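You operate a simulated robot arm through the tools that you are given. There is no shell and no other tool. Be economical: measure what you need, move in short steps, check, and stop when the job is done.

You run a simulated two-armed robot. Do the job below in one go: nothing can be reset, and whatever is moved stays where it is left.

## Task
Put the brown label beaker in the floor of the sink. Take the small bottle on the island bench top and put it away on the green mat. Put the amber label beaker in the floor of the sink. Put one of the bottles from the long bench top in the crate there. Stack the 1 l box from the long bench top on top of the 3 l box. Take the grey ring on the wall bench top and put it away on the island bench top. Put three of the jars from the table half by the wall bench on the side bench top. Shut the rolls drawer. Fetch the round cover from the back bench top and set it on the steel dish. The order is free. Set down upright: brown label beaker, small bottle, amber label beaker, grey ring, jar.

Only the result counts: the job must be done as asked and must still hold three seconds after the hand-in. Knocking over, shifting, dropping, spilling or breaking anything else fails it. Lids that push on must go on centred and level and be pressed home; caps that screw on are set level and turned clockwise until they are tight.

## Robot
Two 7-joint arms with three-finger grippers on one trunk, on a base that drives. Base frame: it is fixed to the floor where the robot stands at the start and does not move with it; the origin is under the middle of the robot, x ahead of it, y to its left, z up. Lengths are in mm, angles in rad, forces in N, time in s.
The left shoulder is at the start at [78, 126, 1157], the right one opposite. With the tool pointing down near the work surface each hand reaches from about 360 to 840 mm from the robot's upright axis, wherever it stands, measured 20 degrees to its own side. Places, roughly: amber label beaker [750, -2500, 1000]; bottle [-1000, -5250, 1000]; box [-1250, -4500, 1000]; brown label beaker [750, 0, 1000]; crate (38x21x8 cm) [-1000, -4500, 900]; floor of the sink (42x26 cm) [2700, 2640, 680]; green mat (30x21 cm) [2660, -8780, 860]; grey ring (9x9x11 cm) [-1100, -7100, 900]; island bench top [1100, -2800, 800]; jar [500, -8250, 750]; rolls drawer [300, -10000, 700]; round cover (8x8x4 cm) [2300, -10400, 900]; side bench top [2900, -9100, 800]; small bottle [750, -1000, 1000]; steel dish (10x10x3 cm) [2600, -7600, 900]. Payload 2.94 kg a hand.
The TCP of each hand is the grasp point between the finger pads, 30 mm short of the fingertips. In the tool frame z runs along the fingers and y along their closing line. Largest opening 128 mm; the body of the gripper starts 93 mm behind the TCP.
Orientation is that of the tool frame in the base frame, as a unit quaternion [x, y, z, w]. With the fingers straight down and closing along the base's y, the tool's x points along the base's -x, its y along +y and its z along -z.

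## Interface
- The arms move only by the tool nudge_tool. It takes "left_rows", "right_rows" or both (then of equal length, played together; a hand with none holds still); each is a list of rows, each a list of 7 numbers: the shift along the base's x, y, z in units of 100 mm (1.0 is 100 mm), then the turn, a rotation vector about the base's x, y, z in units of 180 degrees (1.0 is 180 degrees), then the finger opening in mm, from 0 to 128. In form: [[dx, dy, dz, rx, ry, rz, jaw], ...]. A call has 1 to 20 rows; each row is the pose to reach, as a shift and turn from the pose commanded when the call began. A call with a number of a shift or a turn outside -1 to 1 is refused whole. Each row takes 0.2 s and may step no farther than 50 mm and 0.15 rad from the row before; otherwise, or with a gripper value out of range, the whole call is refused. A pose out of reach is approached as far as the arm can. The call stops where the force on the tool passes 40 N (or 10 N more than at its start, if that is more) or the arm is blocked; 0.2 s more then pass. The fingers move at their own pace and stop on an object; they squeeze with about 39 N. The grip force told is the motor's: it shows also when the fingers shut on nothing. Time passes only in rows, and 0.2 s behind the last, so rows that repeat a pose let the fingers close. It gives the time, the measured TCP pose, the force on the tool (base axes), the opening and the grip force at its end, in the units of the frame above (readings bear some noise), with the torque about the TCP (base axes, N m) and any sound that the robot's microphone picked up.
- Cameras (640 x 400 px; columns grow to the right, rows downward): "scene" is now at [215.7, 4, 1324.6]; the picture's right is [0.03, -1.00, 0.00], its down [-0.51, -0.02, -0.86] and it looks along [0.86, 0.03, -0.51] (base axes); focal length 233 px, centre (320, 200). "left" rides on the left gripper at [69, 15, -120] in its tool frame; the picture's right is [-0.21, 0.98, 0.00], its down [-0.82, -0.18, -0.54] and it looks along [-0.53, -0.12, 0.84] (tool axes); focal length 251 px, centre (320, 200). "right" rides on the right gripper at [69, -15, -120] in its tool frame; the picture's right is [0.21, 0.98, 0.00], its down [-0.82, 0.18, -0.54] and it looks along [-0.53, 0.12, 0.84] (tool axes); focal length 251 px, centre (320, 200).
- snapshot(camera): a new picture of that camera. No time passes.
- move_column(by): slides the trunk up (or, below 0, down) by that many mm; the arms and the scene camera ride with it, the base frame stays. It gives what a move gives, with no picture.
- base_move(legs): drives the robot by 1 to 6 legs, each [ahead, left, turn to the left] in mm, mm and rad, along the robot's own axes; the way and the turn of a leg run together, so that a leg with both is an arc; at most 1500 mm and 3.142 rad a leg. The arms and the cameras ride along, it lands a little off, and it stops where it bumps. It gives what a move gives.
- turn_head(pan, tilt): turns the head with the scene camera to pan (to the left, within 1.396 rad either way) and tilt (down, from -0.506 to 1.204), counted from straight ahead of the robot. It gives what a move gives.
- locate(camera, pixels): for up to 12 pixels [column, row] of the newest picture of that camera ("zoom" is the newest enlarged one), the place [x, y, z] in the base frame of the surface seen there, good to about 3 mm, but the place of the scene camera against the robot may be out by one fixed shift of up to 12 mm in any direction. No time passes.
- zoom(camera, box): a new picture of the part [left, top, right, bottom] of that camera's present view, enlarged. No time passes.
- hand_in(): hands the job in; it is judged then, once.

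Work in short steps. Measure before you move; look again where a grasp or a placing could have gone wrong, and mend it. You have 357 turns and 290 pictures in all, those below and enlarged ones among them. Open the grippers and draw the arms clear of the work before you hand the job in, unless the task says otherwise; then end with one line.

The tools are called after "Emit:" by a JSON object that holds its "op" and its "data". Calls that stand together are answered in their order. nudge_tool: Moves the arms, as the interface text tells. Its arguments: {"type":"object","properties":{"left_rows":{"type":"array","items":{"type":"array","items":{"type":"number"}}},"right_rows":{"type":"array","items":{"type":"array","items":{"type":"number"}}}},"required":[]} The other tools are called the same way: move_column (by) slides the trunk up or down; base_move (legs) drives the base; turn_head (pan, tilt) turns the head that bears the scene camera; snapshot (camera) takes a picture; locate (camera, pixels) gives the place of the surface under pixels of a picture; zoom (camera, box) takes an enlarged picture of a part of a camera's view; hand_in () hands the job in.

At the start:

```text
time_s: 0.0
left_position: [455.6, 176.5, 1111.8]
left_orientation: [0.0, 1.0, 0.0, 0.001]
left_wrist_force: [-0.1, 0.2, 1.1]
left_ft_torque: [-0.04, 0.0, -0.01]
left_gripper_width: 128.0
left_gripper_force: 0.1
right_position: [423.5, -241.6, 1145.2]
right_orientation: [0.0, 1.0, 0.001, 0.001]
right_wrist_force: [0.3, -0.5, 0.3]
right_ft_torque: [-0.02, 0.02, -0.01]
right_gripper_width: 127.9
right_gripper_force: 0.1
trunk travel left (down, up): [-375.0, 172.0]
robot x, y, heading: [-1.1, 3.5, 0.0]
head pan, tilt: [0.03, 0.536]
```

scene: 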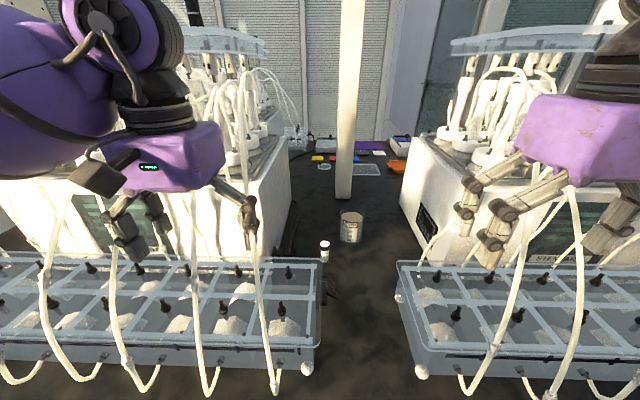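
right: 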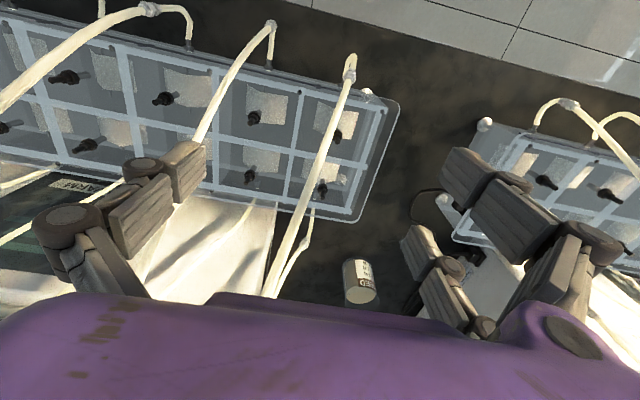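
left: 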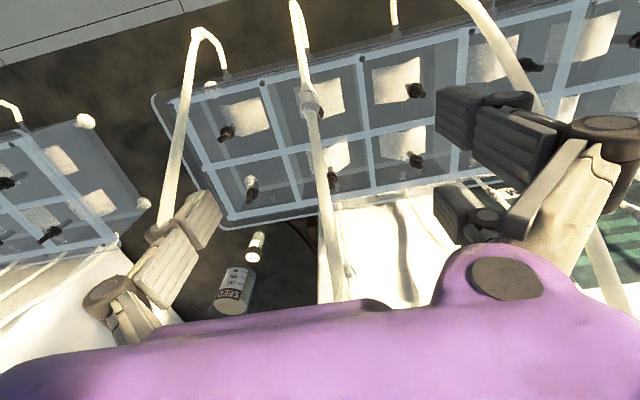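

The scene shows a labelled can near (351,228) and a small vial at (325,250) between two machines. I enlarge that area first.

Emit:
{"op": "zoom", "data": {"camera": "scene", "box": [240, 120, 440, 300]}}

Emit:
{"op": "locate", "data": {"camera": "scene", "pixels": [[351, 216], [350, 240], [325, 245], [324, 260], [350, 260], [310, 340], [418, 340], [260, 180], [420, 180], [310, 365], [366, 170], [345, 120]]}}

```text
2.22 times, centred on (340, 210) of scene
```

zoom: 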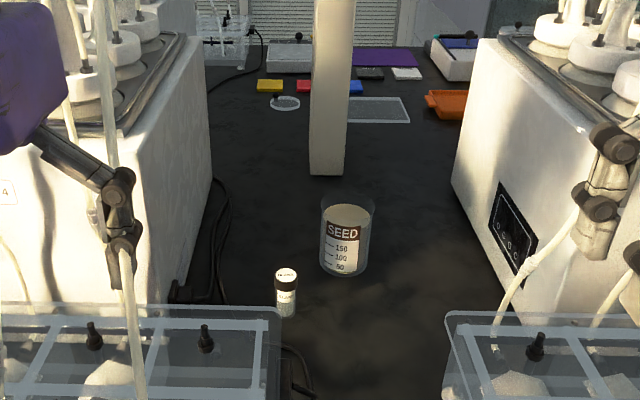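

```text
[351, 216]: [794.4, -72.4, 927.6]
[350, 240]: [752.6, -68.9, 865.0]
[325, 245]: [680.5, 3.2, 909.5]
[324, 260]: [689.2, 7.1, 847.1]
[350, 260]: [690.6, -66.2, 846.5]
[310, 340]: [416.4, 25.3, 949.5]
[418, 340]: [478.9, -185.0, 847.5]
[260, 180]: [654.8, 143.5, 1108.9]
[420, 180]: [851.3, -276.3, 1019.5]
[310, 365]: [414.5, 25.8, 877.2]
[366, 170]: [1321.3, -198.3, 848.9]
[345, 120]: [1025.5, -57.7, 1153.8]
```

The beaker ("SEED") is near (772,-70), with the bench at z≈847. I check hose heights near my path and the beaker rim in the zoom before moving.

Emit:
{"op": "locate", "data": {"camera": "right", "pixels": [[350, 70], [330, 130], [300, 210], [275, 280], [295, 255], [365, 275], [360, 295], [370, 170], [250, 40], [560, 105], [620, 250], [440, 60]]}}

Emit:
{"op": "locate", "data": {"camera": "zoom", "pixels": [[322, 200], [372, 208], [346, 195], [346, 276], [323, 265], [285, 270], [286, 318], [276, 290], [296, 290], [510, 270], [535, 240], [330, 170]]}}

```text
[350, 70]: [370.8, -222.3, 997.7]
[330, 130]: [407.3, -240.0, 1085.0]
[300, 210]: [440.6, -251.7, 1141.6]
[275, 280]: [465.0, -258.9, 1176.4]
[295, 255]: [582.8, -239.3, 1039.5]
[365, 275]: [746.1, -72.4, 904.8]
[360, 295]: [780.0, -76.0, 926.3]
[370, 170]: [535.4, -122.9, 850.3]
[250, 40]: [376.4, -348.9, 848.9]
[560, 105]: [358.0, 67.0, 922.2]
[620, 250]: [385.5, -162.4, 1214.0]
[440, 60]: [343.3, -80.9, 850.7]
```

```text
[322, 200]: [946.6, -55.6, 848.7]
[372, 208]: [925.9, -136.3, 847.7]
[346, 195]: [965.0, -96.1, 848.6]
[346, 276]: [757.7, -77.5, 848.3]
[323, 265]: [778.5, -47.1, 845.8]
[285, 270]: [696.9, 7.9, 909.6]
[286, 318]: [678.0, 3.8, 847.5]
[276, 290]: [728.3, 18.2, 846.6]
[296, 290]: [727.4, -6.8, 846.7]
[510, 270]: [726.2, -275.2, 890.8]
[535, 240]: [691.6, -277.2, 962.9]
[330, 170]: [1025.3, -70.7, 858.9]
```

A hose seems to run between the right fingers. I check hose heights around both hands in the scene picture.

Emit:
{"op": "zoom", "data": {"camera": "scene", "box": [440, 80, 640, 300]}}

Emit:
{"op": "locate", "data": {"camera": "scene", "pixels": [[570, 200], [577, 240], [520, 280], [535, 235], [252, 90], [265, 240], [188, 200], [258, 250], [60, 210], [245, 180], [615, 240], [560, 320]]}}

```text
1.82 times, centred on (540, 190) of scene
```

zoom: 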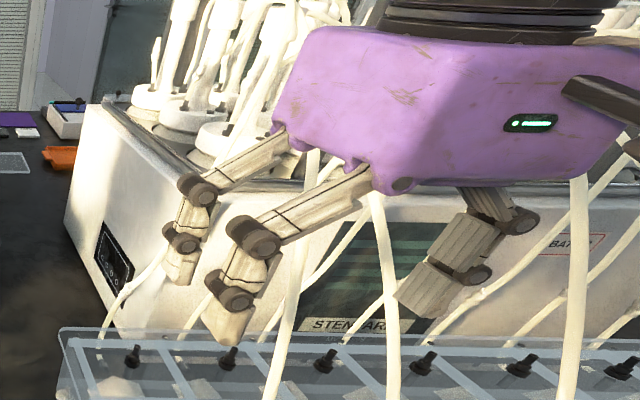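

```text
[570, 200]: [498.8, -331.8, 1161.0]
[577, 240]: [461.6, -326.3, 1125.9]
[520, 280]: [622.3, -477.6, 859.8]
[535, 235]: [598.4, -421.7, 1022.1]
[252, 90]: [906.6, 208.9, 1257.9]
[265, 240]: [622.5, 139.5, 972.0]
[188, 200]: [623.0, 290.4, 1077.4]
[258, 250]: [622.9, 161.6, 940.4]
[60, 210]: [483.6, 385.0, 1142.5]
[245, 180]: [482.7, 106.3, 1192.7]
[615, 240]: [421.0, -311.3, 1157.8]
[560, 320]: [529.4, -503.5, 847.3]
```

Hoses run up through both open hands and lie ahead of them, so I draw both hands straight back 90 mm before anything else.

Emit:
{"op": "nudge_tool", "data": {"left_rows": [[-0.3, 0, 0, 0, 0, 0, 128], [-0.6, 0, 0, 0, 0, 0, 128], [-0.9, 0, 0, 0, 0, 0, 128], [-1.0, 0, 0, 0, 0, 0, 128]], "right_rows": [[-0.3, 0, 0, 0, 0, 0, 128], [-0.6, 0, 0, 0, 0, 0, 128], [-0.8, 0, 0, 0, 0, 0, 128], [-0.8, 0, 0, 0, 0, 0, 128]]}}

Emit:
{"op": "snapshot", "data": {"camera": "scene"}}

Emit:
{"op": "snapshot", "data": {"camera": "right"}}

```text
time_s: 1.0
left_position: [354.3, 177.0, 1113.8]
left_orientation: [0.0, 1.0, -0.001, 0.0]
left_wrist_force: [-0.3, -0.9, -0.2]
left_ft_torque: [0.0, 0.01, -0.02]
left_gripper_width: 127.9
left_gripper_force: 0.0
right_position: [342.1, -242.8, 1146.7]
right_orientation: [0.0, 1.0, 0.0, 0.0]
right_wrist_force: [-0.2, 0.0, 0.1]
right_ft_torque: [-0.03, -0.01, -0.04]
right_gripper_width: 128.2
right_gripper_force: 0.1
trunk travel left (down, up): [-375.0, 172.0]
robot x, y, heading: [-0.7, -1.1, -0.001]
head pan, tilt: [0.03, 0.536]
```

```text
284 pictures are left
```

scene: 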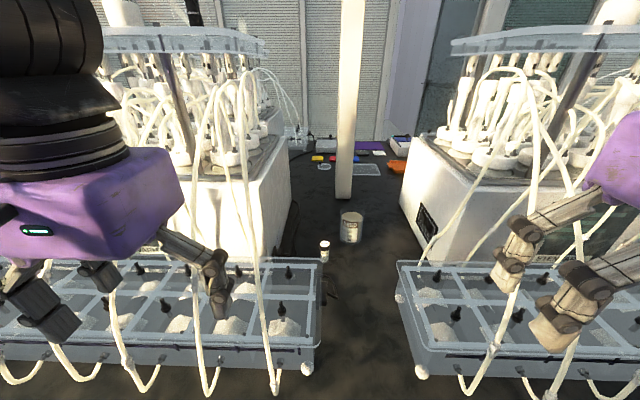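

```text
283 pictures are left
```

right: 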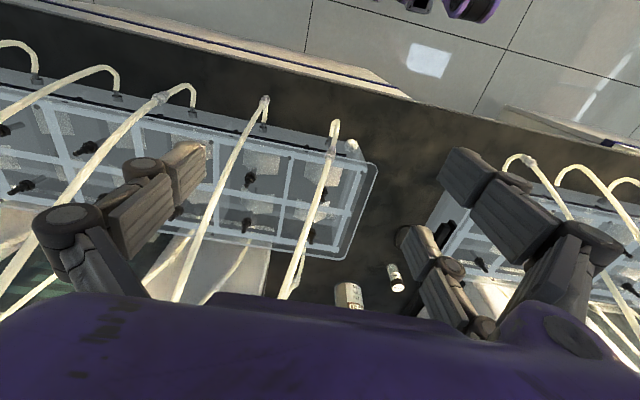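

The right hand is clear of the hoses now. I check where the bench edge is, to know how far the base can drive.

Emit:
{"op": "locate", "data": {"camera": "right", "pixels": [[400, 97], [150, 32], [430, 55], [560, 130], [285, 290], [300, 220], [397, 265], [350, 285], [335, 125], [530, 160]]}}

Emit:
{"op": "nudge_tool", "data": {"right_rows": [[0, 0.4, 0, 0, 0, 0, 128], [0, 0.8, 0, 0, 0, 0, 128], [0, 1.0, 0, 0, 0, 0, 128]], "left_rows": [[-0.2, 0.2, 0.4, 0, 0, 0, 128], [-0.2, 0.2, 0.8, 0, 0, 0, 128], [-0.2, 0.2, 1.0, 0, 0, 0, 128]]}}

```text
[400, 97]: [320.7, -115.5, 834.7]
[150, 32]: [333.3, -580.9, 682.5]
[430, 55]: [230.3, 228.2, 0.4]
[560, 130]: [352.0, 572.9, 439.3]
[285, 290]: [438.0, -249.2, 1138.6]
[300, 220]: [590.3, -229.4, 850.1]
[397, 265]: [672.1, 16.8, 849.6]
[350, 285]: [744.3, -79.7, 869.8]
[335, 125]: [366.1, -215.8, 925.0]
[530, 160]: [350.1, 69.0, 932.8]
```

```text
time_s: 1.8
left_position: [334.0, 197.1, 1214.4]
left_orientation: [0.0, 1.0, 0.0, -0.001]
left_wrist_force: [-0.3, -0.8, 0.3]
left_ft_torque: [-0.02, -0.03, -0.03]
left_gripper_width: 128.0
left_gripper_force: 0.0
right_position: [345.5, -140.2, 1146.3]
right_orientation: [0.0, 1.0, 0.0, 0.0]
right_wrist_force: [-0.5, -0.4, -0.7]
right_ft_torque: [-0.02, 0.01, 0.02]
right_gripper_width: 128.1
right_gripper_force: 0.1
trunk travel left (down, up): [-375.0, 172.0]
robot x, y, heading: [0.2, 0.6, 0.003]
head pan, tilt: [0.03, 0.536]
```

The bench edge is at x≈320, so the base stays here. I swing the right hand into the gap at y≈-75 and then reach forward.

Emit:
{"op": "nudge_tool", "data": {"right_rows": [[0.1, 0.4, 0.1, 0, 0, 0, 128], [0.5, 0.65, 0.1, 0, 0, 0, 128], [1.0, 0.65, 0, 0, 0, 0, 128]], "left_rows": [[0, 0.2, 0.4, 0, 0, 0, 128], [0, 0.4, 0.8, 0, 0, 0, 128], [0, 0.4, 1.0, 0, 0, 0, 128]]}}

Emit:
{"op": "nudge_tool", "data": {"right_rows": [[0.4, 0, 0, 0, 0, 0, 128], [0.8, 0, 0, 0, 0, 0, 128], [1.0, 0, 0, 0, 0, 0, 128]]}}

Emit:
{"op": "snapshot", "data": {"camera": "right"}}

Emit:
{"op": "snapshot", "data": {"camera": "scene"}}

```text
refused: row 3 steps farther than a row can; nothing moved
```

```text
time_s: 2.6
left_position: [333.5, 197.0, 1213.6]
left_orientation: [0.0, 1.0, 0.0, 0.0]
left_wrist_force: [-0.2, -0.7, -0.3]
left_ft_torque: [0.01, 0.02, -0.02]
left_gripper_width: 128.0
left_gripper_force: 0.1
right_position: [442.8, -140.8, 1143.2]
right_orientation: [0.001, 1.0, 0.0, 0.0]
right_wrist_force: [0.7, 0.3, 0.0]
right_ft_torque: [-0.01, 0.04, 0.01]
right_gripper_width: 128.1
right_gripper_force: 0.2
trunk travel left (down, up): [-375.0, 172.0]
robot x, y, heading: [0.7, 2.3, 0.0]
head pan, tilt: [0.03, 0.536]
```

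```text
282 pictures are left
```

right: 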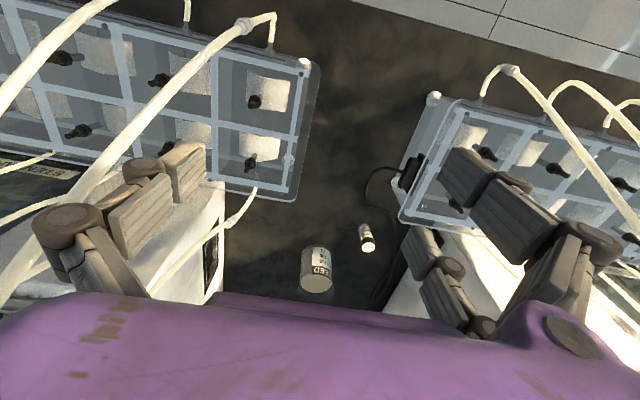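

```text
281 pictures are left
```

scene: 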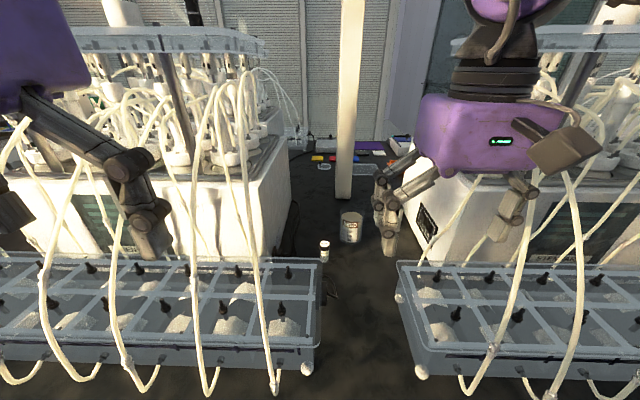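

A bad row size got the first call refused, but no contact occurred (force ≈0). I shift to y≈-75 now and advance.

Emit:
{"op": "nudge_tool", "data": {"right_rows": [[0, 0.35, 0, 0, 0, 0, 128], [0.1, 0.67, 0, 0, 0, 0, 128], [0.55, 0.67, 0, 0, 0, 0, 128], [1.0, 0.67, 0, 0, 0, 0, 128]]}}

Emit:
{"op": "nudge_tool", "data": {"right_rows": [[0.45, 0, 0, 0, 0, 0, 128], [0.9, 0, -0.1, 0, 0, 0, 128], [1.0, 0, -0.5, 0, 0, 0, 128]]}}

Emit:
{"op": "snapshot", "data": {"camera": "right"}}

```text
time_s: 3.6
left_position: [333.2, 196.3, 1213.9]
left_orientation: [0.001, 1.0, 0.0, 0.001]
left_wrist_force: [-0.5, 0.6, -0.9]
left_ft_torque: [0.02, -0.01, 0.01]
left_gripper_width: 127.7
left_gripper_force: 0.0
right_position: [480.6, -83.5, 1150.1]
right_orientation: [0.0, 1.0, 0.0, 0.001]
right_wrist_force: [-0.3, 0.2, -0.4]
right_ft_torque: [-0.03, -0.04, -0.01]
right_gripper_width: 128.1
right_gripper_force: 0.1
right hand out of reach, approached as far as the arm can: row 3, 4
trunk travel left (down, up): [-375.0, 172.0]
robot x, y, heading: [-1.5, -0.1, 0.003]
head pan, tilt: [0.03, 0.536]
```

```text
time_s: 4.4
left_position: [332.9, 196.3, 1214.4]
left_orientation: [0.0, 1.0, 0.001, 0.0]
left_wrist_force: [-0.1, 0.8, 0.6]
left_ft_torque: [0.0, -0.01, 0.02]
left_gripper_width: 128.0
left_gripper_force: 0.0
right_position: [571.8, -149.2, 1147.1]
right_orientation: [0.0, 1.0, -0.001, 0.0]
right_wrist_force: [-0.8, 0.1, -0.5]
right_ft_torque: [-0.05, -0.07, 0.0]
right_gripper_width: 127.6
right_gripper_force: 0.0
right hand out of reach, approached as far as the arm can: row 1, 2, 3
trunk travel left (down, up): [-375.0, 172.0]
robot x, y, heading: [-3.7, -0.8, 0.001]
head pan, tilt: [0.03, 0.536]
```

```text
280 pictures are left
```

right: 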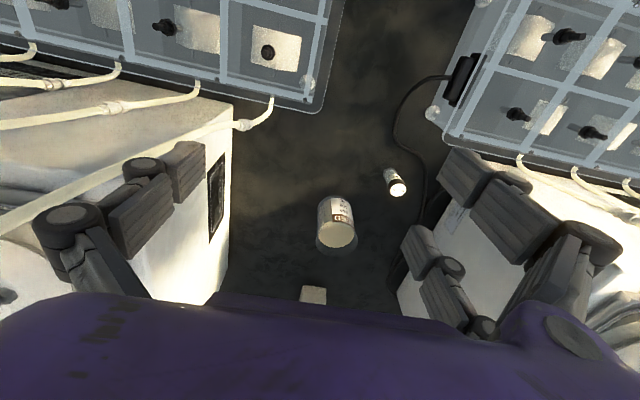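

The hand falls short because it is too high; reach grows lower down. I lower it in the gap and see which pose it takes.

Emit:
{"op": "nudge_tool", "data": {"right_rows": [[0, 0, -0.4, 0, 0, 0, 128], [0, 0, -0.8, 0, 0, 0, 128], [0, 0, -1.0, 0, 0, 0, 128]]}}

```text
time_s: 5.2
left_position: [334.0, 196.9, 1214.4]
left_orientation: [0.0, 1.0, 0.0, -0.001]
left_wrist_force: [-0.2, -0.2, -1.4]
left_ft_torque: [0.02, -0.02, 0.0]
left_gripper_width: 128.1
left_gripper_force: 0.0
right_position: [573.5, -150.5, 1047.7]
right_orientation: [0.0, 1.0, 0.0, 0.0]
right_wrist_force: [-0.4, 0.4, 0.4]
right_ft_torque: [0.0, -0.01, 0.0]
right_gripper_width: 127.8
right_gripper_force: 0.0
trunk travel left (down, up): [-375.0, 172.0]
robot x, y, heading: [0.5, -0.8, 0.001]
head pan, tilt: [0.03, 0.536]
```

Commanded pose follows the reached one. Now forward and to y≈-74, staying above the beaker rim.

Emit:
{"op": "nudge_tool", "data": {"right_rows": [[0.3, 0.38, 0, 0, 0, 0, 128], [0.6, 0.75, 0, 0, 0, 0, 128], [1.0, 0.75, 0, 0, 0, 0, 128]]}}

Emit:
{"op": "snapshot", "data": {"camera": "right"}}

```text
time_s: 6.0
left_position: [334.3, 195.8, 1215.1]
left_orientation: [0.0, 1.0, 0.0, 0.0]
left_wrist_force: [0.0, 0.5, 0.3]
left_ft_torque: [-0.03, -0.02, -0.02]
left_gripper_width: 128.1
left_gripper_force: 0.0
right_position: [580.9, -145.1, 1047.8]
right_orientation: [0.0, 1.0, 0.001, 0.001]
right_wrist_force: [0.7, 0.9, -1.1]
right_ft_torque: [0.0, 0.0, 0.0]
right_gripper_width: 128.0
right_gripper_force: 0.1
right hand out of reach, approached as far as the arm can: row 1, 2, 3
trunk travel left (down, up): [-375.0, 172.0]
robot x, y, heading: [-1.5, 0.6, 0.006]
head pan, tilt: [0.03, 0.536]
```

```text
279 pictures are left
```

right: 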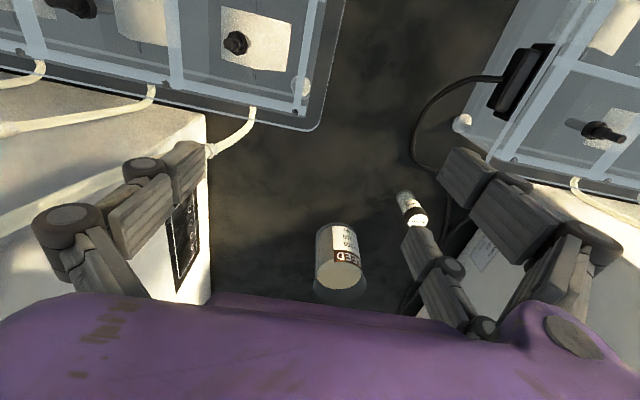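

Reach is lost when the hand is nearly ahead of the middle; the arm wants the target more to its right. I drive the base 130 mm left so the beaker lies nearer 20° to the right.

Emit:
{"op": "base_move", "data": {"legs": [[0, 110, 0]]}}

Emit:
{"op": "nudge_tool", "data": {"right_rows": [[0.4, -0.1, 0, 0, 0, 0, 128], [0.8, -0.2, 0, 0, 0, 0, 128], [1.0, -0.3, 0, 0, 0, 0, 128]]}}

```text
time_s: 7.6
left_position: [333.7, 306.9, 1214.6]
left_orientation: [-0.001, 1.0, 0.0, 0.0]
left_wrist_force: [0.2, -0.8, 0.3]
left_ft_torque: [-0.02, -0.03, -0.02]
left_gripper_width: 128.0
left_gripper_force: 0.1
right_position: [582.0, -35.3, 1049.4]
right_orientation: [0.002, 1.0, 0.001, 0.001]
right_wrist_force: [0.0, 0.3, -0.3]
right_ft_torque: [0.03, 0.0, 0.02]
right_gripper_width: 128.1
right_gripper_force: 0.0
trunk travel left (down, up): [-375.0, 172.0]
robot x, y, heading: [-2.0, 106.7, 0.004]
head pan, tilt: [0.03, 0.536]
```

```text
time_s: 8.4
left_position: [334.1, 306.1, 1214.8]
left_orientation: [-0.001, 1.0, 0.0, 0.0]
left_wrist_force: [-0.5, 0.2, 1.0]
left_ft_torque: [0.01, 0.03, 0.02]
left_gripper_width: 127.9
left_gripper_force: 0.1
right_position: [613.2, -66.8, 1051.8]
right_orientation: [0.002, 1.0, 0.002, 0.003]
right_wrist_force: [0.0, 0.3, 0.6]
right_ft_torque: [0.0, -0.01, 0.0]
right_gripper_width: 128.0
right_gripper_force: 0.1
right hand out of reach, approached as far as the arm can: row 1, 2, 3
trunk travel left (down, up): [-375.0, 172.0]
robot x, y, heading: [-1.0, 108.3, 0.002]
head pan, tilt: [0.03, 0.536]
```

Still short at z 1050 (reached 613,-67). Space around the fingers is free here, so I lower to z≈950 and then try forward.

Emit:
{"op": "nudge_tool", "data": {"right_rows": [[0, -0.05, -0.4, 0, 0, 0, 128], [0, -0.05, -0.8, 0, 0, 0, 128], [0, -0.05, -1.0, 0, 0, 0, 128], [0.4, -0.05, -1.0, 0, 0, 0, 128]]}}

```text
time_s: 9.4
left_position: [333.9, 305.6, 1214.4]
left_orientation: [-0.001, 1.0, 0.0, 0.001]
left_wrist_force: [-0.1, -0.9, 0.3]
left_ft_torque: [-0.01, -0.01, -0.01]
left_gripper_width: 127.7
left_gripper_force: 0.0
right_position: [617.6, -82.2, 956.5]
right_orientation: [0.002, 1.0, 0.0, 0.001]
right_wrist_force: [-0.9, -0.6, 0.3]
right_ft_torque: [-0.02, 0.01, 0.0]
right_gripper_width: 128.0
right_gripper_force: 0.1
right hand out of reach, approached as far as the arm can: row 2, 3, 4
trunk travel left (down, up): [-375.0, 172.0]
robot x, y, heading: [-0.5, 109.9, 0.001]
head pan, tilt: [0.03, 0.536]
```

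Lowering doesn't help, so a joint limit is the likely cause. I test turning the tool about the vertical, which is free for a round beaker.

Emit:
{"op": "nudge_tool", "data": {"right_rows": [[0, 0, 0, 0, 0, -0.045, 128], [0, 0, 0, 0, 0, -0.09, 128], [0, 0, 0, 0, 0, -0.12, 128], [0.4, 0.05, 0, 0, 0, -0.12, 128], [0.8, 0.1, 0, 0, 0, -0.12, 128]]}}

```text
time_s: 10.6
left_position: [333.6, 305.2, 1214.8]
left_orientation: [-0.001, 1.0, 0.002, 0.0]
left_wrist_force: [-0.1, 0.1, 0.5]
left_ft_torque: [0.03, 0.0, -0.03]
left_gripper_width: 127.8
left_gripper_force: 0.0
right_position: [632.4, -114.9, 955.9]
right_orientation: [0.189, 0.982, 0.001, 0.001]
right_wrist_force: [1.2, -0.5, -0.1]
right_ft_torque: [0.04, 0.01, -0.01]
right_gripper_width: 128.1
right_gripper_force: 0.1
right hand out of reach, approached as far as the arm can: row 4, 5
trunk travel left (down, up): [-375.0, 172.0]
robot x, y, heading: [-0.3, 112.7, 0.006]
head pan, tilt: [0.03, 0.536]
```

Not better that way. I test the opposite yaw.

Emit:
{"op": "nudge_tool", "data": {"right_rows": [[0, 0, 0, 0, 0, 0.045, 128], [0, 0, 0, 0, 0, 0.09, 128], [0, 0, 0, 0, 0, 0.135, 128], [0, 0, 0, 0, 0, 0.18, 128], [0, 0, 0, 0, 0, 0.22, 128], [0, 0.2, 0, 0, 0, 0.24, 128], [0.4, 0.3, 0, 0, 0, 0.24, 128], [0.8, 0.35, 0, 0, 0, 0.24, 128]]}}

Emit:
{"op": "snapshot", "data": {"camera": "scene"}}

```text
time_s: 12.4
left_position: [333.7, 306.7, 1213.2]
left_orientation: [-0.001, 1.0, 0.0, 0.0]
left_wrist_force: [-0.4, 0.1, -0.9]
left_ft_torque: [-0.02, 0.01, -0.03]
left_gripper_width: 128.0
left_gripper_force: 0.0
right_position: [634.9, -105.7, 958.8]
right_orientation: [-0.185, 0.983, 0.001, 0.0]
right_wrist_force: [-0.5, -0.2, -0.4]
right_ft_torque: [-0.01, -0.01, -0.01]
right_gripper_width: 128.1
right_gripper_force: 0.0
right hand out of reach, approached as far as the arm can: row 6, 7, 8
trunk travel left (down, up): [-375.0, 172.0]
robot x, y, heading: [-0.3, 109.4, 0.001]
head pan, tilt: [0.03, 0.536]
```

```text
278 pictures are left
```

scene: 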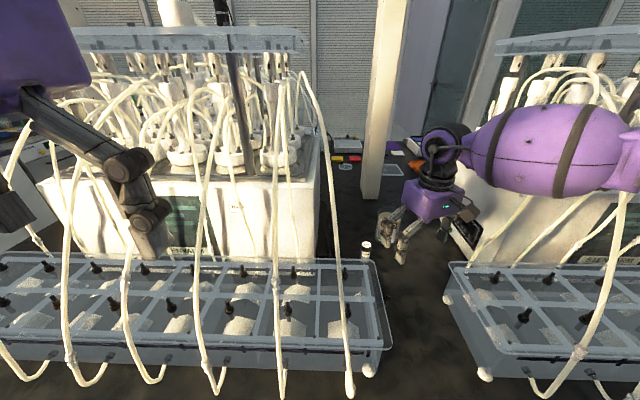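

The scene shows the forearm swinging in from the right with the elbow out; the limit moves outward as the target goes further right. I raise the hand, straighten its yaw, and shift the base another 150 mm left.

Emit:
{"op": "nudge_tool", "data": {"right_rows": [[0, 0, 0.4, 0, 0, -0.04, 128], [0, 0, 0.8, 0, 0, -0.08, 128], [0, -0.2, 1.0, 0, 0, -0.12, 128], [0, -0.3, 1.0, 0, 0, -0.12, 128]]}}

Emit:
{"op": "base_move", "data": {"legs": [[0, 80, 0]]}}

Emit:
{"op": "nudge_tool", "data": {"right_rows": [[0, -0.3, 0, 0, 0, 0, 128], [0, -0.3, 0, 0, 0, 0, 128]]}}

Emit:
{"op": "base_move", "data": {"legs": [[0, 80, 0]]}}

Emit:
{"op": "nudge_tool", "data": {"right_rows": [[0, -0.4, 0, 0, 0, 0, 128], [0.2, -0.6, 0, 0, 0, 0, 128], [0.6, -0.6, 0, 0, 0, 0, 128], [1.0, -0.6, 0, 0, 0, 0, 128]]}}

```text
time_s: 13.4
left_position: [334.9, 305.7, 1213.5]
left_orientation: [-0.001, 1.0, 0.0, 0.0]
left_wrist_force: [-1.1, -0.1, -0.5]
left_ft_torque: [-0.01, 0.02, -0.02]
left_gripper_width: 128.2
left_gripper_force: 0.0
right_position: [635.9, -137.1, 1059.3]
right_orientation: [0.002, 1.0, 0.001, 0.001]
right_wrist_force: [-0.3, 0.2, 0.6]
right_ft_torque: [-0.04, -0.02, -0.02]
right_gripper_width: 128.1
right_gripper_force: 0.1
trunk travel left (down, up): [-375.0, 172.0]
robot x, y, heading: [-1.1, 112.6, -0.001]
head pan, tilt: [0.03, 0.536]
```

```text
time_s: 14.8
left_position: [335.1, 387.4, 1215.1]
left_orientation: [-0.001, 1.0, 0.0, 0.0]
left_wrist_force: [0.2, -0.2, 0.5]
left_ft_torque: [0.04, -0.01, -0.01]
left_gripper_width: 127.9
left_gripper_force: 0.0
right_position: [635.0, -55.6, 1058.9]
right_orientation: [0.002, 1.0, 0.001, 0.001]
right_wrist_force: [0.6, 0.8, 1.2]
right_ft_torque: [0.0, -0.01, -0.03]
right_gripper_width: 128.4
right_gripper_force: 0.1
trunk travel left (down, up): [-375.0, 172.0]
robot x, y, heading: [-1.9, 191.9, 0.002]
head pan, tilt: [0.03, 0.536]
```

```text
time_s: 15.4
left_position: [333.6, 388.6, 1214.4]
left_orientation: [0.0, 1.0, -0.001, 0.001]
left_wrist_force: [-0.1, 0.3, -0.1]
left_ft_torque: [-0.03, -0.01, 0.03]
left_gripper_width: 127.8
left_gripper_force: 0.1
right_position: [634.6, -82.7, 1058.6]
right_orientation: [0.002, 1.0, 0.001, 0.001]
right_wrist_force: [0.9, 0.2, 0.1]
right_ft_torque: [-0.01, 0.05, 0.01]
right_gripper_width: 128.1
right_gripper_force: 0.1
trunk travel left (down, up): [-375.0, 172.0]
robot x, y, heading: [0.7, 187.5, -0.0]
head pan, tilt: [0.03, 0.536]
```

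```text
time_s: 16.8
left_position: [331.5, 465.9, 1215.3]
left_orientation: [-0.002, 1.0, 0.001, 0.0]
left_wrist_force: [-1.1, 0.5, -1.0]
left_ft_torque: [0.03, -0.02, -0.02]
left_gripper_width: 128.3
left_gripper_force: 0.0
right_position: [635.9, -4.1, 1058.1]
right_orientation: [0.001, 1.0, 0.001, 0.001]
right_wrist_force: [0.4, 0.1, -0.2]
right_ft_torque: [0.02, 0.01, -0.03]
right_gripper_width: 128.2
right_gripper_force: 0.0
trunk travel left (down, up): [-375.0, 172.0]
robot x, y, heading: [2.3, 272.7, 0.004]
head pan, tilt: [0.03, 0.536]
```

```text
time_s: 17.8
left_position: [331.9, 466.2, 1215.1]
left_orientation: [-0.001, 1.0, 0.0, 0.001]
left_wrist_force: [-0.4, -0.3, 0.0]
left_ft_torque: [0.0, -0.06, 0.01]
left_gripper_width: 128.3
left_gripper_force: 0.1
right_position: [682.9, -64.2, 1061.2]
right_orientation: [0.001, 1.0, 0.0, 0.002]
right_wrist_force: [-0.9, 0.7, 0.1]
right_ft_torque: [-0.09, 0.0, 0.01]
right_gripper_width: 127.7
right_gripper_force: 0.0
right hand out of reach, approached as far as the arm can: row 3, 4
trunk travel left (down, up): [-375.0, 172.0]
robot x, y, heading: [0.5, 267.1, 0.006]
head pan, tilt: [0.03, 0.536]
```

Now at (683,-64), 90 mm short of the beaker. I edge the base forward 90 mm; it stops on contact and the hands have room.

Emit:
{"op": "base_move", "data": {"legs": [[85, 0, 0]]}}

Emit:
{"op": "snapshot", "data": {"camera": "right"}}

Emit:
{"op": "snapshot", "data": {"camera": "scene"}}

```text
time_s: 18.9
left_position: [417.4, 466.1, 1213.2]
left_orientation: [0.0, 1.0, 0.0, 0.0]
left_wrist_force: [1.3, 0.5, -0.2]
left_ft_torque: [-0.02, 0.02, 0.01]
left_gripper_width: 127.8
left_gripper_force: 0.0
right_position: [768.6, -64.1, 1058.5]
right_orientation: [0.001, 1.0, 0.001, 0.0]
right_wrist_force: [0.2, 0.7, 0.6]
right_ft_torque: [-0.02, -0.01, -0.01]
right_gripper_width: 127.8
right_gripper_force: 0.2
trunk travel left (down, up): [-375.0, 172.0]
robot x, y, heading: [87.5, 270.4, 0.006]
head pan, tilt: [0.03, 0.536]
```

```text
277 pictures are left
```

right: 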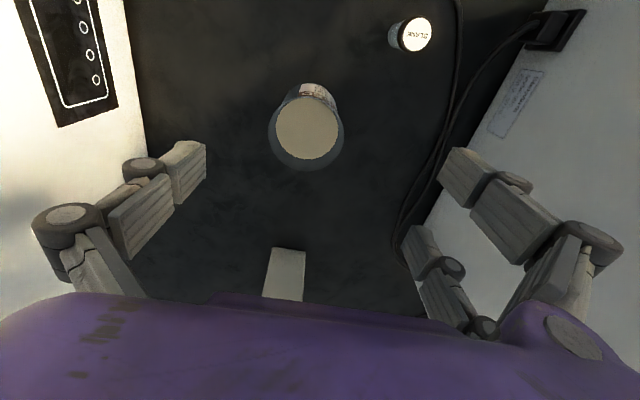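

```text
276 pictures are left
```

scene: 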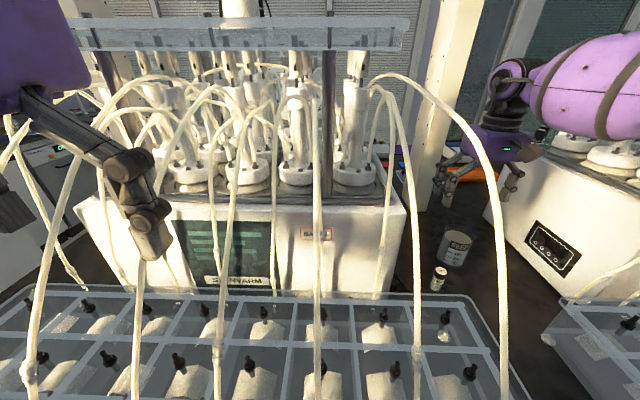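

Driving forward worked. I locate the beaker rim and fill in the right wrist picture (centre ≈ (306,130)).

Emit:
{"op": "locate", "data": {"camera": "right", "pixels": [[306, 130], [276, 130], [337, 130], [306, 102], [306, 158], [306, 168], [415, 35], [306, 200], [290, 250], [125, 80]]}}

Emit:
{"op": "zoom", "data": {"camera": "right", "box": [230, 60, 390, 190]}}

```text
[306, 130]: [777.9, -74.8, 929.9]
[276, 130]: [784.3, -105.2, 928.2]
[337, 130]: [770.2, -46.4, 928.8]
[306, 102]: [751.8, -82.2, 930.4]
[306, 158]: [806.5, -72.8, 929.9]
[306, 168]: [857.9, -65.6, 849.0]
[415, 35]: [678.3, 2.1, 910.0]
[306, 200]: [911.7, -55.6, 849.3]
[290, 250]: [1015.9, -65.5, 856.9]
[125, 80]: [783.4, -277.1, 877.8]
```

```text
3.08 times, centred on (310, 125) of right
```

zoom: 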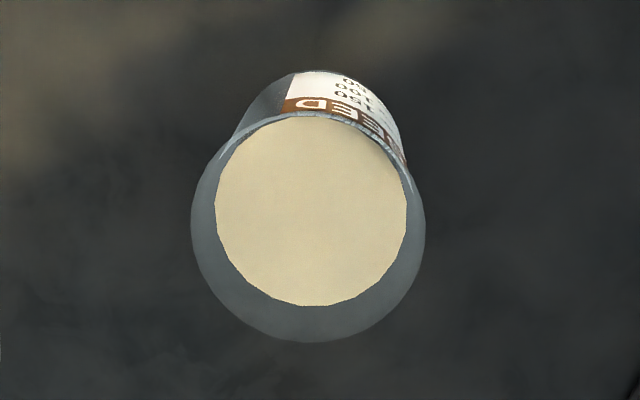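

The fill centre is at (778,-76) at z 930. I edge forward 30 mm more for reach margin, then correct and lower.

Emit:
{"op": "base_move", "data": {"legs": [[30, 0, 0]]}}

```text
time_s: 19.7
left_position: [444.2, 466.5, 1213.6]
left_orientation: [-0.002, 1.0, 0.0, 0.002]
left_wrist_force: [0.0, 0.1, 1.3]
left_ft_torque: [-0.01, -0.01, 0.01]
left_gripper_width: 127.9
left_gripper_force: 0.0
right_position: [796.8, -63.7, 1060.2]
right_orientation: [0.001, 1.0, 0.0, 0.002]
right_wrist_force: [-0.6, 0.6, 0.0]
right_ft_torque: [0.02, -0.06, 0.01]
right_gripper_width: 128.2
right_gripper_force: 0.0
trunk travel left (down, up): [-375.0, 172.0]
robot x, y, heading: [109.7, 265.6, 0.001]
head pan, tilt: [0.03, 0.536]
```

Centre over the beaker and lower 100 mm.

Emit:
{"op": "nudge_tool", "data": {"right_rows": [[-0.18, -0.12, 0, 0, 0, 0, 128], [-0.18, -0.12, -0.4, 0, 0, 0, 128], [-0.18, -0.12, -0.8, 0, 0, 0, 128], [-0.18, -0.12, -1.0, 0, 0, 0, 128]]}}

Emit:
{"op": "snapshot", "data": {"camera": "right"}}

```text
time_s: 20.7
left_position: [446.0, 465.5, 1214.7]
left_orientation: [-0.002, 1.0, -0.001, 0.001]
left_wrist_force: [-0.7, -0.5, 0.5]
left_ft_torque: [0.03, 0.01, 0.01]
left_gripper_width: 127.8
left_gripper_force: 0.0
right_position: [781.1, -75.7, 961.3]
right_orientation: [0.002, 1.0, 0.001, 0.002]
right_wrist_force: [0.2, -0.1, 0.4]
right_ft_torque: [0.02, 0.02, 0.01]
right_gripper_width: 127.8
right_gripper_force: 0.0
trunk travel left (down, up): [-375.0, 172.0]
robot x, y, heading: [113.3, 271.5, 0.005]
head pan, tilt: [0.03, 0.536]
```

```text
274 pictures are left
```

right: 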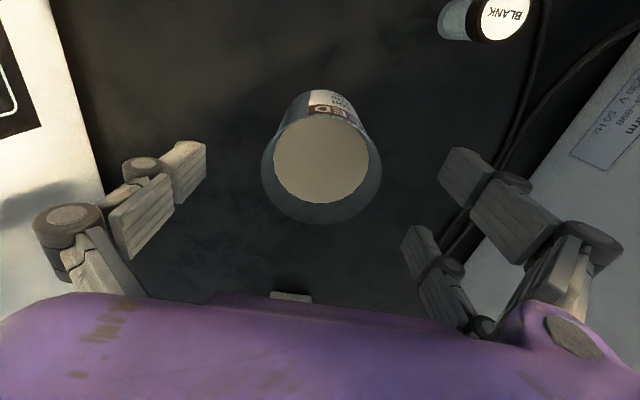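

The beaker sits between the fingers. I lower to TCP z≈908 and close gently.

Emit:
{"op": "nudge_tool", "data": {"right_rows": [[-0.01, 0, -0.3, 0, 0, 0, 128], [-0.01, 0, -0.53, 0, 0, 0, 128], [-0.01, 0, -0.53, 0, 0, 0, 60], [-0.01, 0, -0.53, 0, 0, 0, 50], [-0.01, 0, -0.53, 0, 0, 0, 50]]}}

Emit:
{"op": "snapshot", "data": {"camera": "right"}}

```text
time_s: 21.9
left_position: [447.1, 466.8, 1215.3]
left_orientation: [-0.001, 1.0, 0.0, 0.0]
left_wrist_force: [-0.1, 0.1, -1.1]
left_ft_torque: [-0.03, -0.02, 0.02]
left_gripper_width: 128.1
left_gripper_force: 0.1
right_position: [780.5, -76.6, 908.9]
right_orientation: [0.002, 1.0, 0.001, 0.002]
right_wrist_force: [1.8, -1.2, 0.7]
right_ft_torque: [-0.12, -0.04, -0.04]
right_gripper_width: 62.5
right_gripper_force: 39.2
trunk travel left (down, up): [-375.0, 172.0]
robot x, y, heading: [114.3, 263.9, -0.001]
head pan, tilt: [0.03, 0.536]
```

```text
273 pictures are left
```

right: 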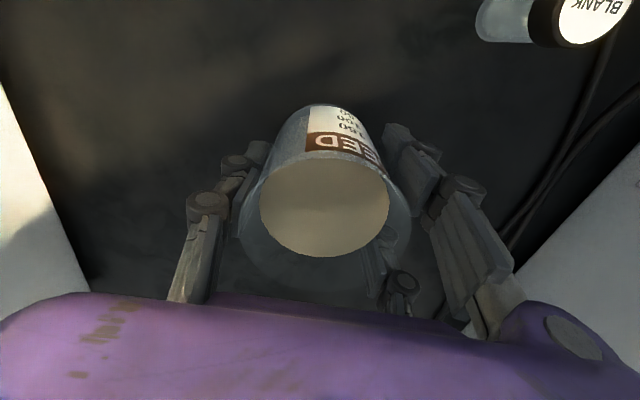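

Gripped at 62.5 mm with 39 N. I lift with the trunk.

Emit:
{"op": "move_column", "data": {"by": 150}}

Emit:
{"op": "snapshot", "data": {"camera": "scene"}}

```text
time_s: 23.6
left_position: [447.8, 465.8, 1364.0]
left_orientation: [-0.002, 1.0, 0.0, 0.0]
left_wrist_force: [0.1, -0.2, 0.3]
left_ft_torque: [-0.05, 0.05, 0.0]
left_gripper_width: 127.9
left_gripper_force: 0.1
right_position: [778.1, -75.8, 1223.5]
right_orientation: [0.001, 0.992, 0.002, 0.127]
right_wrist_force: [0.2, 0.0, -4.8]
right_ft_torque: [0.01, 0.06, -0.01]
right_gripper_width: 62.9
right_gripper_force: 38.9
trunk travel left (down, up): [-525.0, 22.0]
robot x, y, heading: [111.7, 268.9, 0.006]
head pan, tilt: [0.03, 0.536]
```

```text
272 pictures are left
```

scene: 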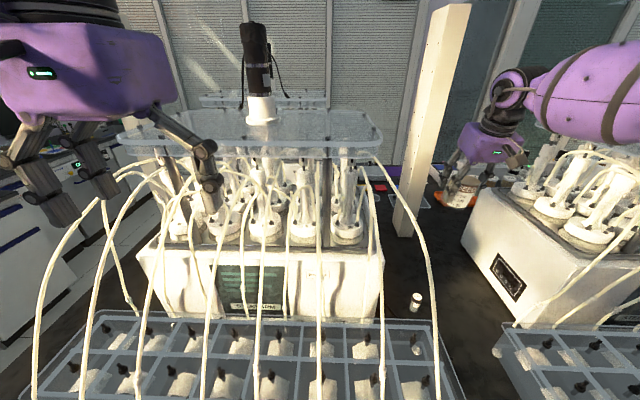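

The hand rose more than the trunk and pitched ~15° (w=0.127). I level it back by rotating +0.081 about y and look at the beaker.

Emit:
{"op": "nudge_tool", "data": {"right_rows": [[0, 0, 0, 0, 0.02, 0, 50], [0, 0, 0, 0, 0.04, 0, 50], [0, 0, 0, 0, 0.06, 0, 50], [0, 0, 0, 0, 0.081, 0, 50], [0, 0, 0, 0, 0.081, 0, 50]]}}

Emit:
{"op": "snapshot", "data": {"camera": "right"}}

```text
time_s: 24.8
left_position: [446.3, 466.2, 1363.6]
left_orientation: [-0.002, 1.0, -0.001, 0.0]
left_wrist_force: [-1.2, 0.7, 0.2]
left_ft_torque: [-0.02, 0.02, -0.02]
left_gripper_width: 128.3
left_gripper_force: 0.2
right_position: [720.2, -88.8, 1223.9]
right_orientation: [0.001, 1.0, 0.002, 0.002]
right_wrist_force: [-0.3, -0.4, -2.7]
right_ft_torque: [-0.02, -0.01, 0.01]
right_gripper_width: 62.5
right_gripper_force: 38.8
right hand out of reach, approached as far as the arm can: row 1, 2, 3, 4, 5
trunk travel left (down, up): [-525.0, 22.0]
robot x, y, heading: [114.1, 271.0, 0.005]
head pan, tilt: [0.03, 0.536]
```

```text
271 pictures are left
```

right: 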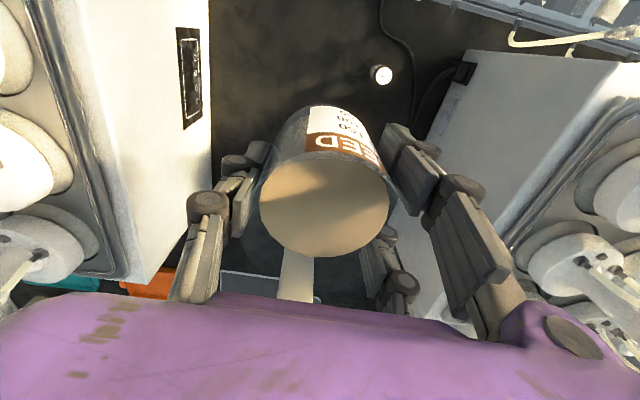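

The beaker is level and full, with hand at (720,-89,1224). I back the base straight out 320 mm and look left towards the sink and right along the bench.

Emit:
{"op": "base_move", "data": {"legs": [[-320, 0, 0]]}}

Emit:
{"op": "turn_head", "data": {"pan": -1.1, "tilt": 0.35}}

Emit:
{"op": "snapshot", "data": {"camera": "scene"}}

Emit:
{"op": "turn_head", "data": {"pan": 0.9, "tilt": 0.35}}

Emit:
{"op": "snapshot", "data": {"camera": "scene"}}

```text
time_s: 27.0
left_position: [124.9, 466.1, 1363.1]
left_orientation: [-0.001, 1.0, 0.0, 0.0]
left_wrist_force: [0.4, -0.5, -0.1]
left_ft_torque: [0.02, 0.04, 0.03]
left_gripper_width: 128.1
left_gripper_force: 0.2
right_position: [396.5, -90.7, 1223.9]
right_orientation: [0.002, 1.0, 0.002, 0.002]
right_wrist_force: [-0.4, 0.8, -3.5]
right_ft_torque: [-0.03, 0.0, -0.02]
right_gripper_width: 62.5
right_gripper_force: 39.3
trunk travel left (down, up): [-525.0, 22.0]
robot x, y, heading: [-208.9, 271.1, -0.001]
head pan, tilt: [0.03, 0.536]
```

```text
time_s: 28.3
left_position: [124.5, 464.9, 1363.2]
left_orientation: [-0.001, 1.0, 0.0, 0.0]
left_wrist_force: [0.2, -0.4, 0.3]
left_ft_torque: [0.02, 0.02, -0.04]
left_gripper_width: 127.7
left_gripper_force: 0.1
right_position: [395.4, -89.4, 1223.6]
right_orientation: [0.003, 1.0, 0.002, 0.002]
right_wrist_force: [-0.6, 0.0, -2.8]
right_ft_torque: [0.01, -0.02, -0.03]
right_gripper_width: 62.5
right_gripper_force: 39.7
trunk travel left (down, up): [-525.0, 22.0]
robot x, y, heading: [-206.7, 268.0, 0.001]
head pan, tilt: [-1.1, 0.351]
```

```text
270 pictures are left
```

scene: 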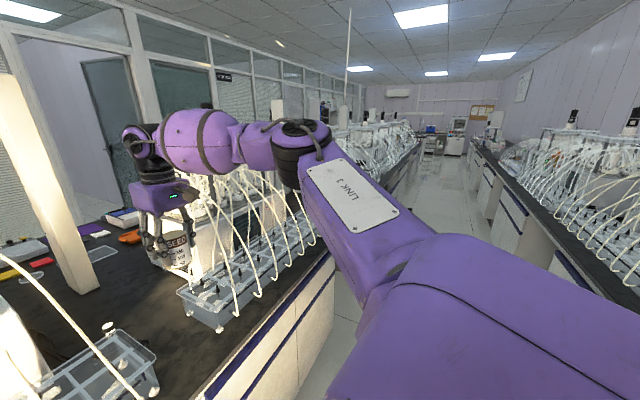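

```text
time_s: 30.3
left_position: [122.8, 465.3, 1364.3]
left_orientation: [-0.001, 1.0, 0.0, 0.0]
left_wrist_force: [-0.8, 0.1, -0.3]
left_ft_torque: [0.03, 0.0, 0.01]
left_gripper_width: 127.8
left_gripper_force: 0.1
right_position: [396.0, -90.3, 1223.9]
right_orientation: [0.003, 1.0, 0.002, 0.002]
right_wrist_force: [0.0, -0.2, -3.4]
right_ft_torque: [-0.01, -0.03, 0.01]
right_gripper_width: 62.7
right_gripper_force: 39.0
trunk travel left (down, up): [-525.0, 22.0]
robot x, y, heading: [-211.4, 267.3, 0.01]
head pan, tilt: [0.901, 0.351]
```

```text
269 pictures are left
```

scene: 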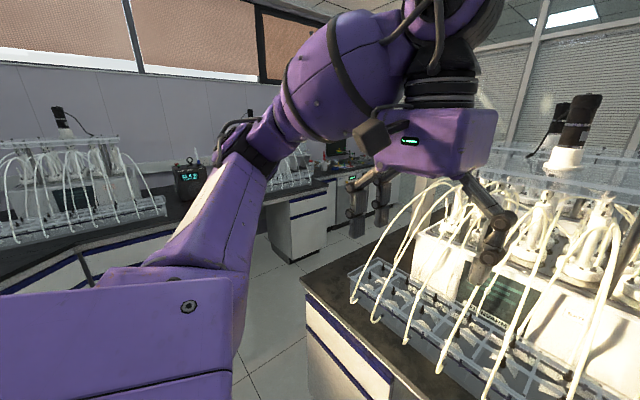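

I measure the layout: island end corner, opposite benches, and where the arm's elbow is relative to the hoses.

Emit:
{"op": "locate", "data": {"camera": "scene", "pixels": [[300, 278], [395, 385], [440, 208], [350, 265], [270, 215], [330, 165], [360, 165], [80, 258], [20, 290], [290, 255], [235, 165], [310, 190]]}}

Emit:
{"op": "zoom", "data": {"camera": "scene", "box": [150, 90, 470, 290]}}

```text
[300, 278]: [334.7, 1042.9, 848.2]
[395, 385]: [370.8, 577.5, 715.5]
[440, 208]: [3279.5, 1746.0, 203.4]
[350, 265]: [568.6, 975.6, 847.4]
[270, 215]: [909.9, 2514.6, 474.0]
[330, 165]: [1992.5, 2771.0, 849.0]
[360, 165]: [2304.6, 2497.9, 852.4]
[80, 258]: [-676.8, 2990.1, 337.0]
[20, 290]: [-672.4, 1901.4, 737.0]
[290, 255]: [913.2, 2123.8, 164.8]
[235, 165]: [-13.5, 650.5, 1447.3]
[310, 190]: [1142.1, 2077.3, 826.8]
```

```text
2.00 times, centred on (310, 190) of scene
```

zoom: 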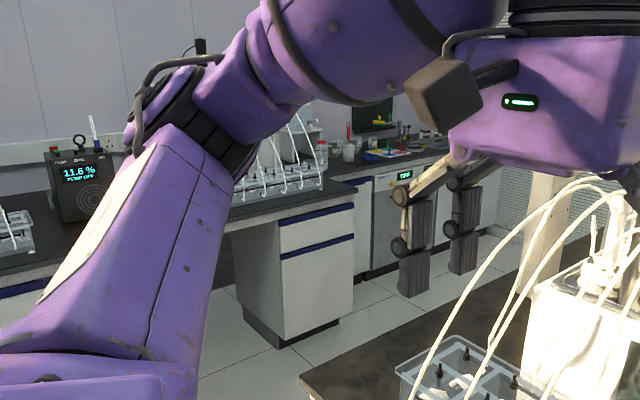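

The island ends at y≈1043, and the benches near the sink start at y≈2080. I retract the right hand 150 mm so that it clears the hoses before driving along the aisle.

Emit:
{"op": "nudge_tool", "data": {"right_rows": [[-0.4, 0, 0, 0, 0, 0, 50], [-0.8, 0, 0, 0, 0, 0, 50], [-1.0, 0, 0, 0, 0, 0, 50]]}}

Emit:
{"op": "nudge_tool", "data": {"right_rows": [[-0.4, 0.1, 0.2, 0, 0, 0, 50], [-0.8, 0.2, 0.3, 0, 0, 0, 50]]}}

Emit:
{"op": "turn_head", "data": {"pan": -1.3, "tilt": 0.5}}

Emit:
{"op": "snapshot", "data": {"camera": "scene"}}

```text
time_s: 31.1
left_position: [124.9, 465.4, 1363.1]
left_orientation: [-0.001, 1.0, 0.0, 0.0]
left_wrist_force: [0.2, -0.5, 0.7]
left_ft_torque: [0.03, -0.02, 0.0]
left_gripper_width: 128.2
left_gripper_force: 0.1
right_position: [297.0, -90.4, 1223.3]
right_orientation: [0.002, 1.0, 0.002, 0.003]
right_wrist_force: [0.6, 0.3, -4.0]
right_ft_torque: [0.0, -0.03, 0.01]
right_gripper_width: 62.1
right_gripper_force: 39.2
trunk travel left (down, up): [-525.0, 22.0]
robot x, y, heading: [-210.6, 267.4, 0.004]
head pan, tilt: [0.901, 0.351]
```

```text
time_s: 31.7
left_position: [121.4, 464.4, 1365.6]
left_orientation: [-0.001, 1.0, 0.001, 0.001]
left_wrist_force: [0.0, -0.3, 0.5]
left_ft_torque: [0.01, -0.02, -0.01]
left_gripper_width: 128.1
left_gripper_force: 0.1
right_position: [215.5, -70.4, 1254.1]
right_orientation: [0.003, 1.0, 0.002, 0.002]
right_wrist_force: [-0.6, -0.5, -3.0]
right_ft_torque: [0.0, -0.07, 0.01]
right_gripper_width: 62.4
right_gripper_force: 39.2
trunk travel left (down, up): [-525.0, 22.0]
robot x, y, heading: [-208.8, 267.5, 0.002]
head pan, tilt: [0.901, 0.351]
```

```text
time_s: 33.7
left_position: [122.9, 464.9, 1363.9]
left_orientation: [-0.001, 1.0, 0.0, -0.001]
left_wrist_force: [0.2, -0.2, -0.4]
left_ft_torque: [-0.03, -0.01, 0.0]
left_gripper_width: 128.0
left_gripper_force: 0.0
right_position: [218.3, -70.4, 1253.7]
right_orientation: [0.002, 1.0, 0.001, 0.002]
right_wrist_force: [0.7, -0.7, -3.1]
right_ft_torque: [-0.03, 0.05, 0.0]
right_gripper_width: 62.4
right_gripper_force: 38.6
trunk travel left (down, up): [-525.0, 22.0]
robot x, y, heading: [-208.3, 267.7, 0.005]
head pan, tilt: [-1.3, 0.499]
```

```text
267 pictures are left
```

scene: 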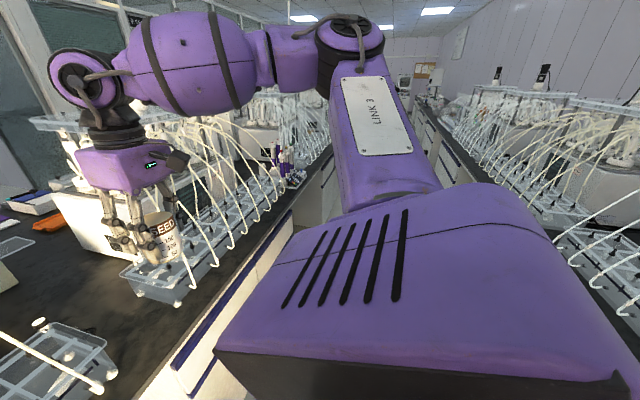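

I check the elbow position and the long bench's front edge and hoses before driving down the aisle.

Emit:
{"op": "locate", "data": {"camera": "scene", "pixels": [[350, 60], [290, 75], [200, 60], [468, 170], [450, 170], [510, 185], [470, 140], [560, 240], [600, 270], [330, 170], [165, 270], [285, 150]]}}

```text
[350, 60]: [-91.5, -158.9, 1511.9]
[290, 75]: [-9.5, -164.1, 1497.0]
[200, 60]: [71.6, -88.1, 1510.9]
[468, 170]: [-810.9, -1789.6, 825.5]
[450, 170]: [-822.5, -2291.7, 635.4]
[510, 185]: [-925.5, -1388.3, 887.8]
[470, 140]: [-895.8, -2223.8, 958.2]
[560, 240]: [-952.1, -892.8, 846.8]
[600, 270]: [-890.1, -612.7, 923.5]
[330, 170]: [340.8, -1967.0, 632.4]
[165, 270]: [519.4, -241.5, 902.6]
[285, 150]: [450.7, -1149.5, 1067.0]
```

The aisle spans x≈-815…335 and I'm centred at -209, with the elbow high and clear. I drive 1200 mm right and look ahead for the small bottle.

Emit:
{"op": "base_move", "data": {"legs": [[0, -1200, 0]]}}

Emit:
{"op": "turn_head", "data": {"pan": 0.0, "tilt": 0.5}}

Emit:
{"op": "snapshot", "data": {"camera": "scene"}}

```text
time_s: 44.4
left_position: [126.2, -725.3, 1364.4]
left_orientation: [-0.004, 1.0, -0.001, 0.0]
left_wrist_force: [-0.7, 0.7, -0.1]
left_ft_torque: [0.0, 0.04, 0.03]
left_gripper_width: 128.1
left_gripper_force: 0.0
right_position: [224.9, -1259.4, 1252.2]
right_orientation: [0.0, 1.0, 0.001, 0.001]
right_wrist_force: [-0.1, 0.3, -4.0]
right_ft_torque: [-0.05, -0.01, -0.02]
right_gripper_width: 62.2
right_gripper_force: 38.8
trunk travel left (down, up): [-525.0, 22.0]
robot x, y, heading: [-206.0, -921.8, 0.008]
head pan, tilt: [-1.3, 0.499]
```

```text
time_s: 45.9
left_position: [126.9, -724.3, 1364.3]
left_orientation: [-0.003, 1.0, 0.0, -0.001]
left_wrist_force: [0.1, 1.0, 0.2]
left_ft_torque: [0.0, 0.02, 0.01]
left_gripper_width: 127.8
left_gripper_force: 0.1
right_position: [224.7, -1259.1, 1252.7]
right_orientation: [0.0, 1.0, 0.002, 0.002]
right_wrist_force: [0.5, -0.2, -3.7]
right_ft_torque: [-0.02, 0.01, -0.02]
right_gripper_width: 62.4
right_gripper_force: 39.0
trunk travel left (down, up): [-525.0, 22.0]
robot x, y, heading: [-206.7, -921.6, 0.007]
head pan, tilt: [0.0, 0.499]
```

```text
266 pictures are left
```

scene: 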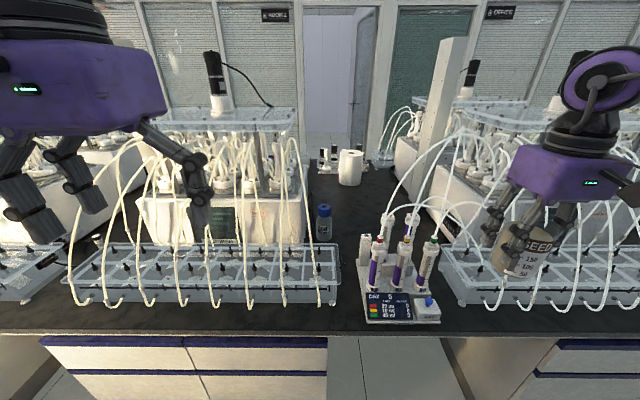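

A blue-capped small bottle is at (323,222). I zoom on it and measure it.

Emit:
{"op": "zoom", "data": {"camera": "scene", "box": [260, 150, 460, 330]}}

Emit:
{"op": "locate", "data": {"camera": "scene", "pixels": [[323, 210], [323, 238], [316, 225], [331, 225], [340, 290], [375, 250], [400, 310], [335, 240], [290, 145], [415, 145], [310, 200], [360, 300]]}}

```text
2.22 times, centred on (360, 240) of scene
```

zoom: 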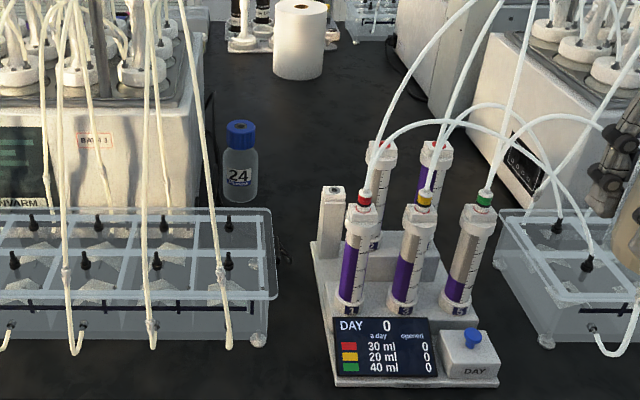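

```text
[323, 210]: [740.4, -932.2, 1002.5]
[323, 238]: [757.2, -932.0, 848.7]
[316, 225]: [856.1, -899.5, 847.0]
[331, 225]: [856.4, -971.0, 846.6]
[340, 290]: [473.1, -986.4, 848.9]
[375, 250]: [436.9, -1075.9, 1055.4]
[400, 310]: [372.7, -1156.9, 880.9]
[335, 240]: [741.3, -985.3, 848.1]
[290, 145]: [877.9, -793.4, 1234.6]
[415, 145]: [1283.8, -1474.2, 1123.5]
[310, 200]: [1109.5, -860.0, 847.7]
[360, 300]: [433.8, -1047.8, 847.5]
```

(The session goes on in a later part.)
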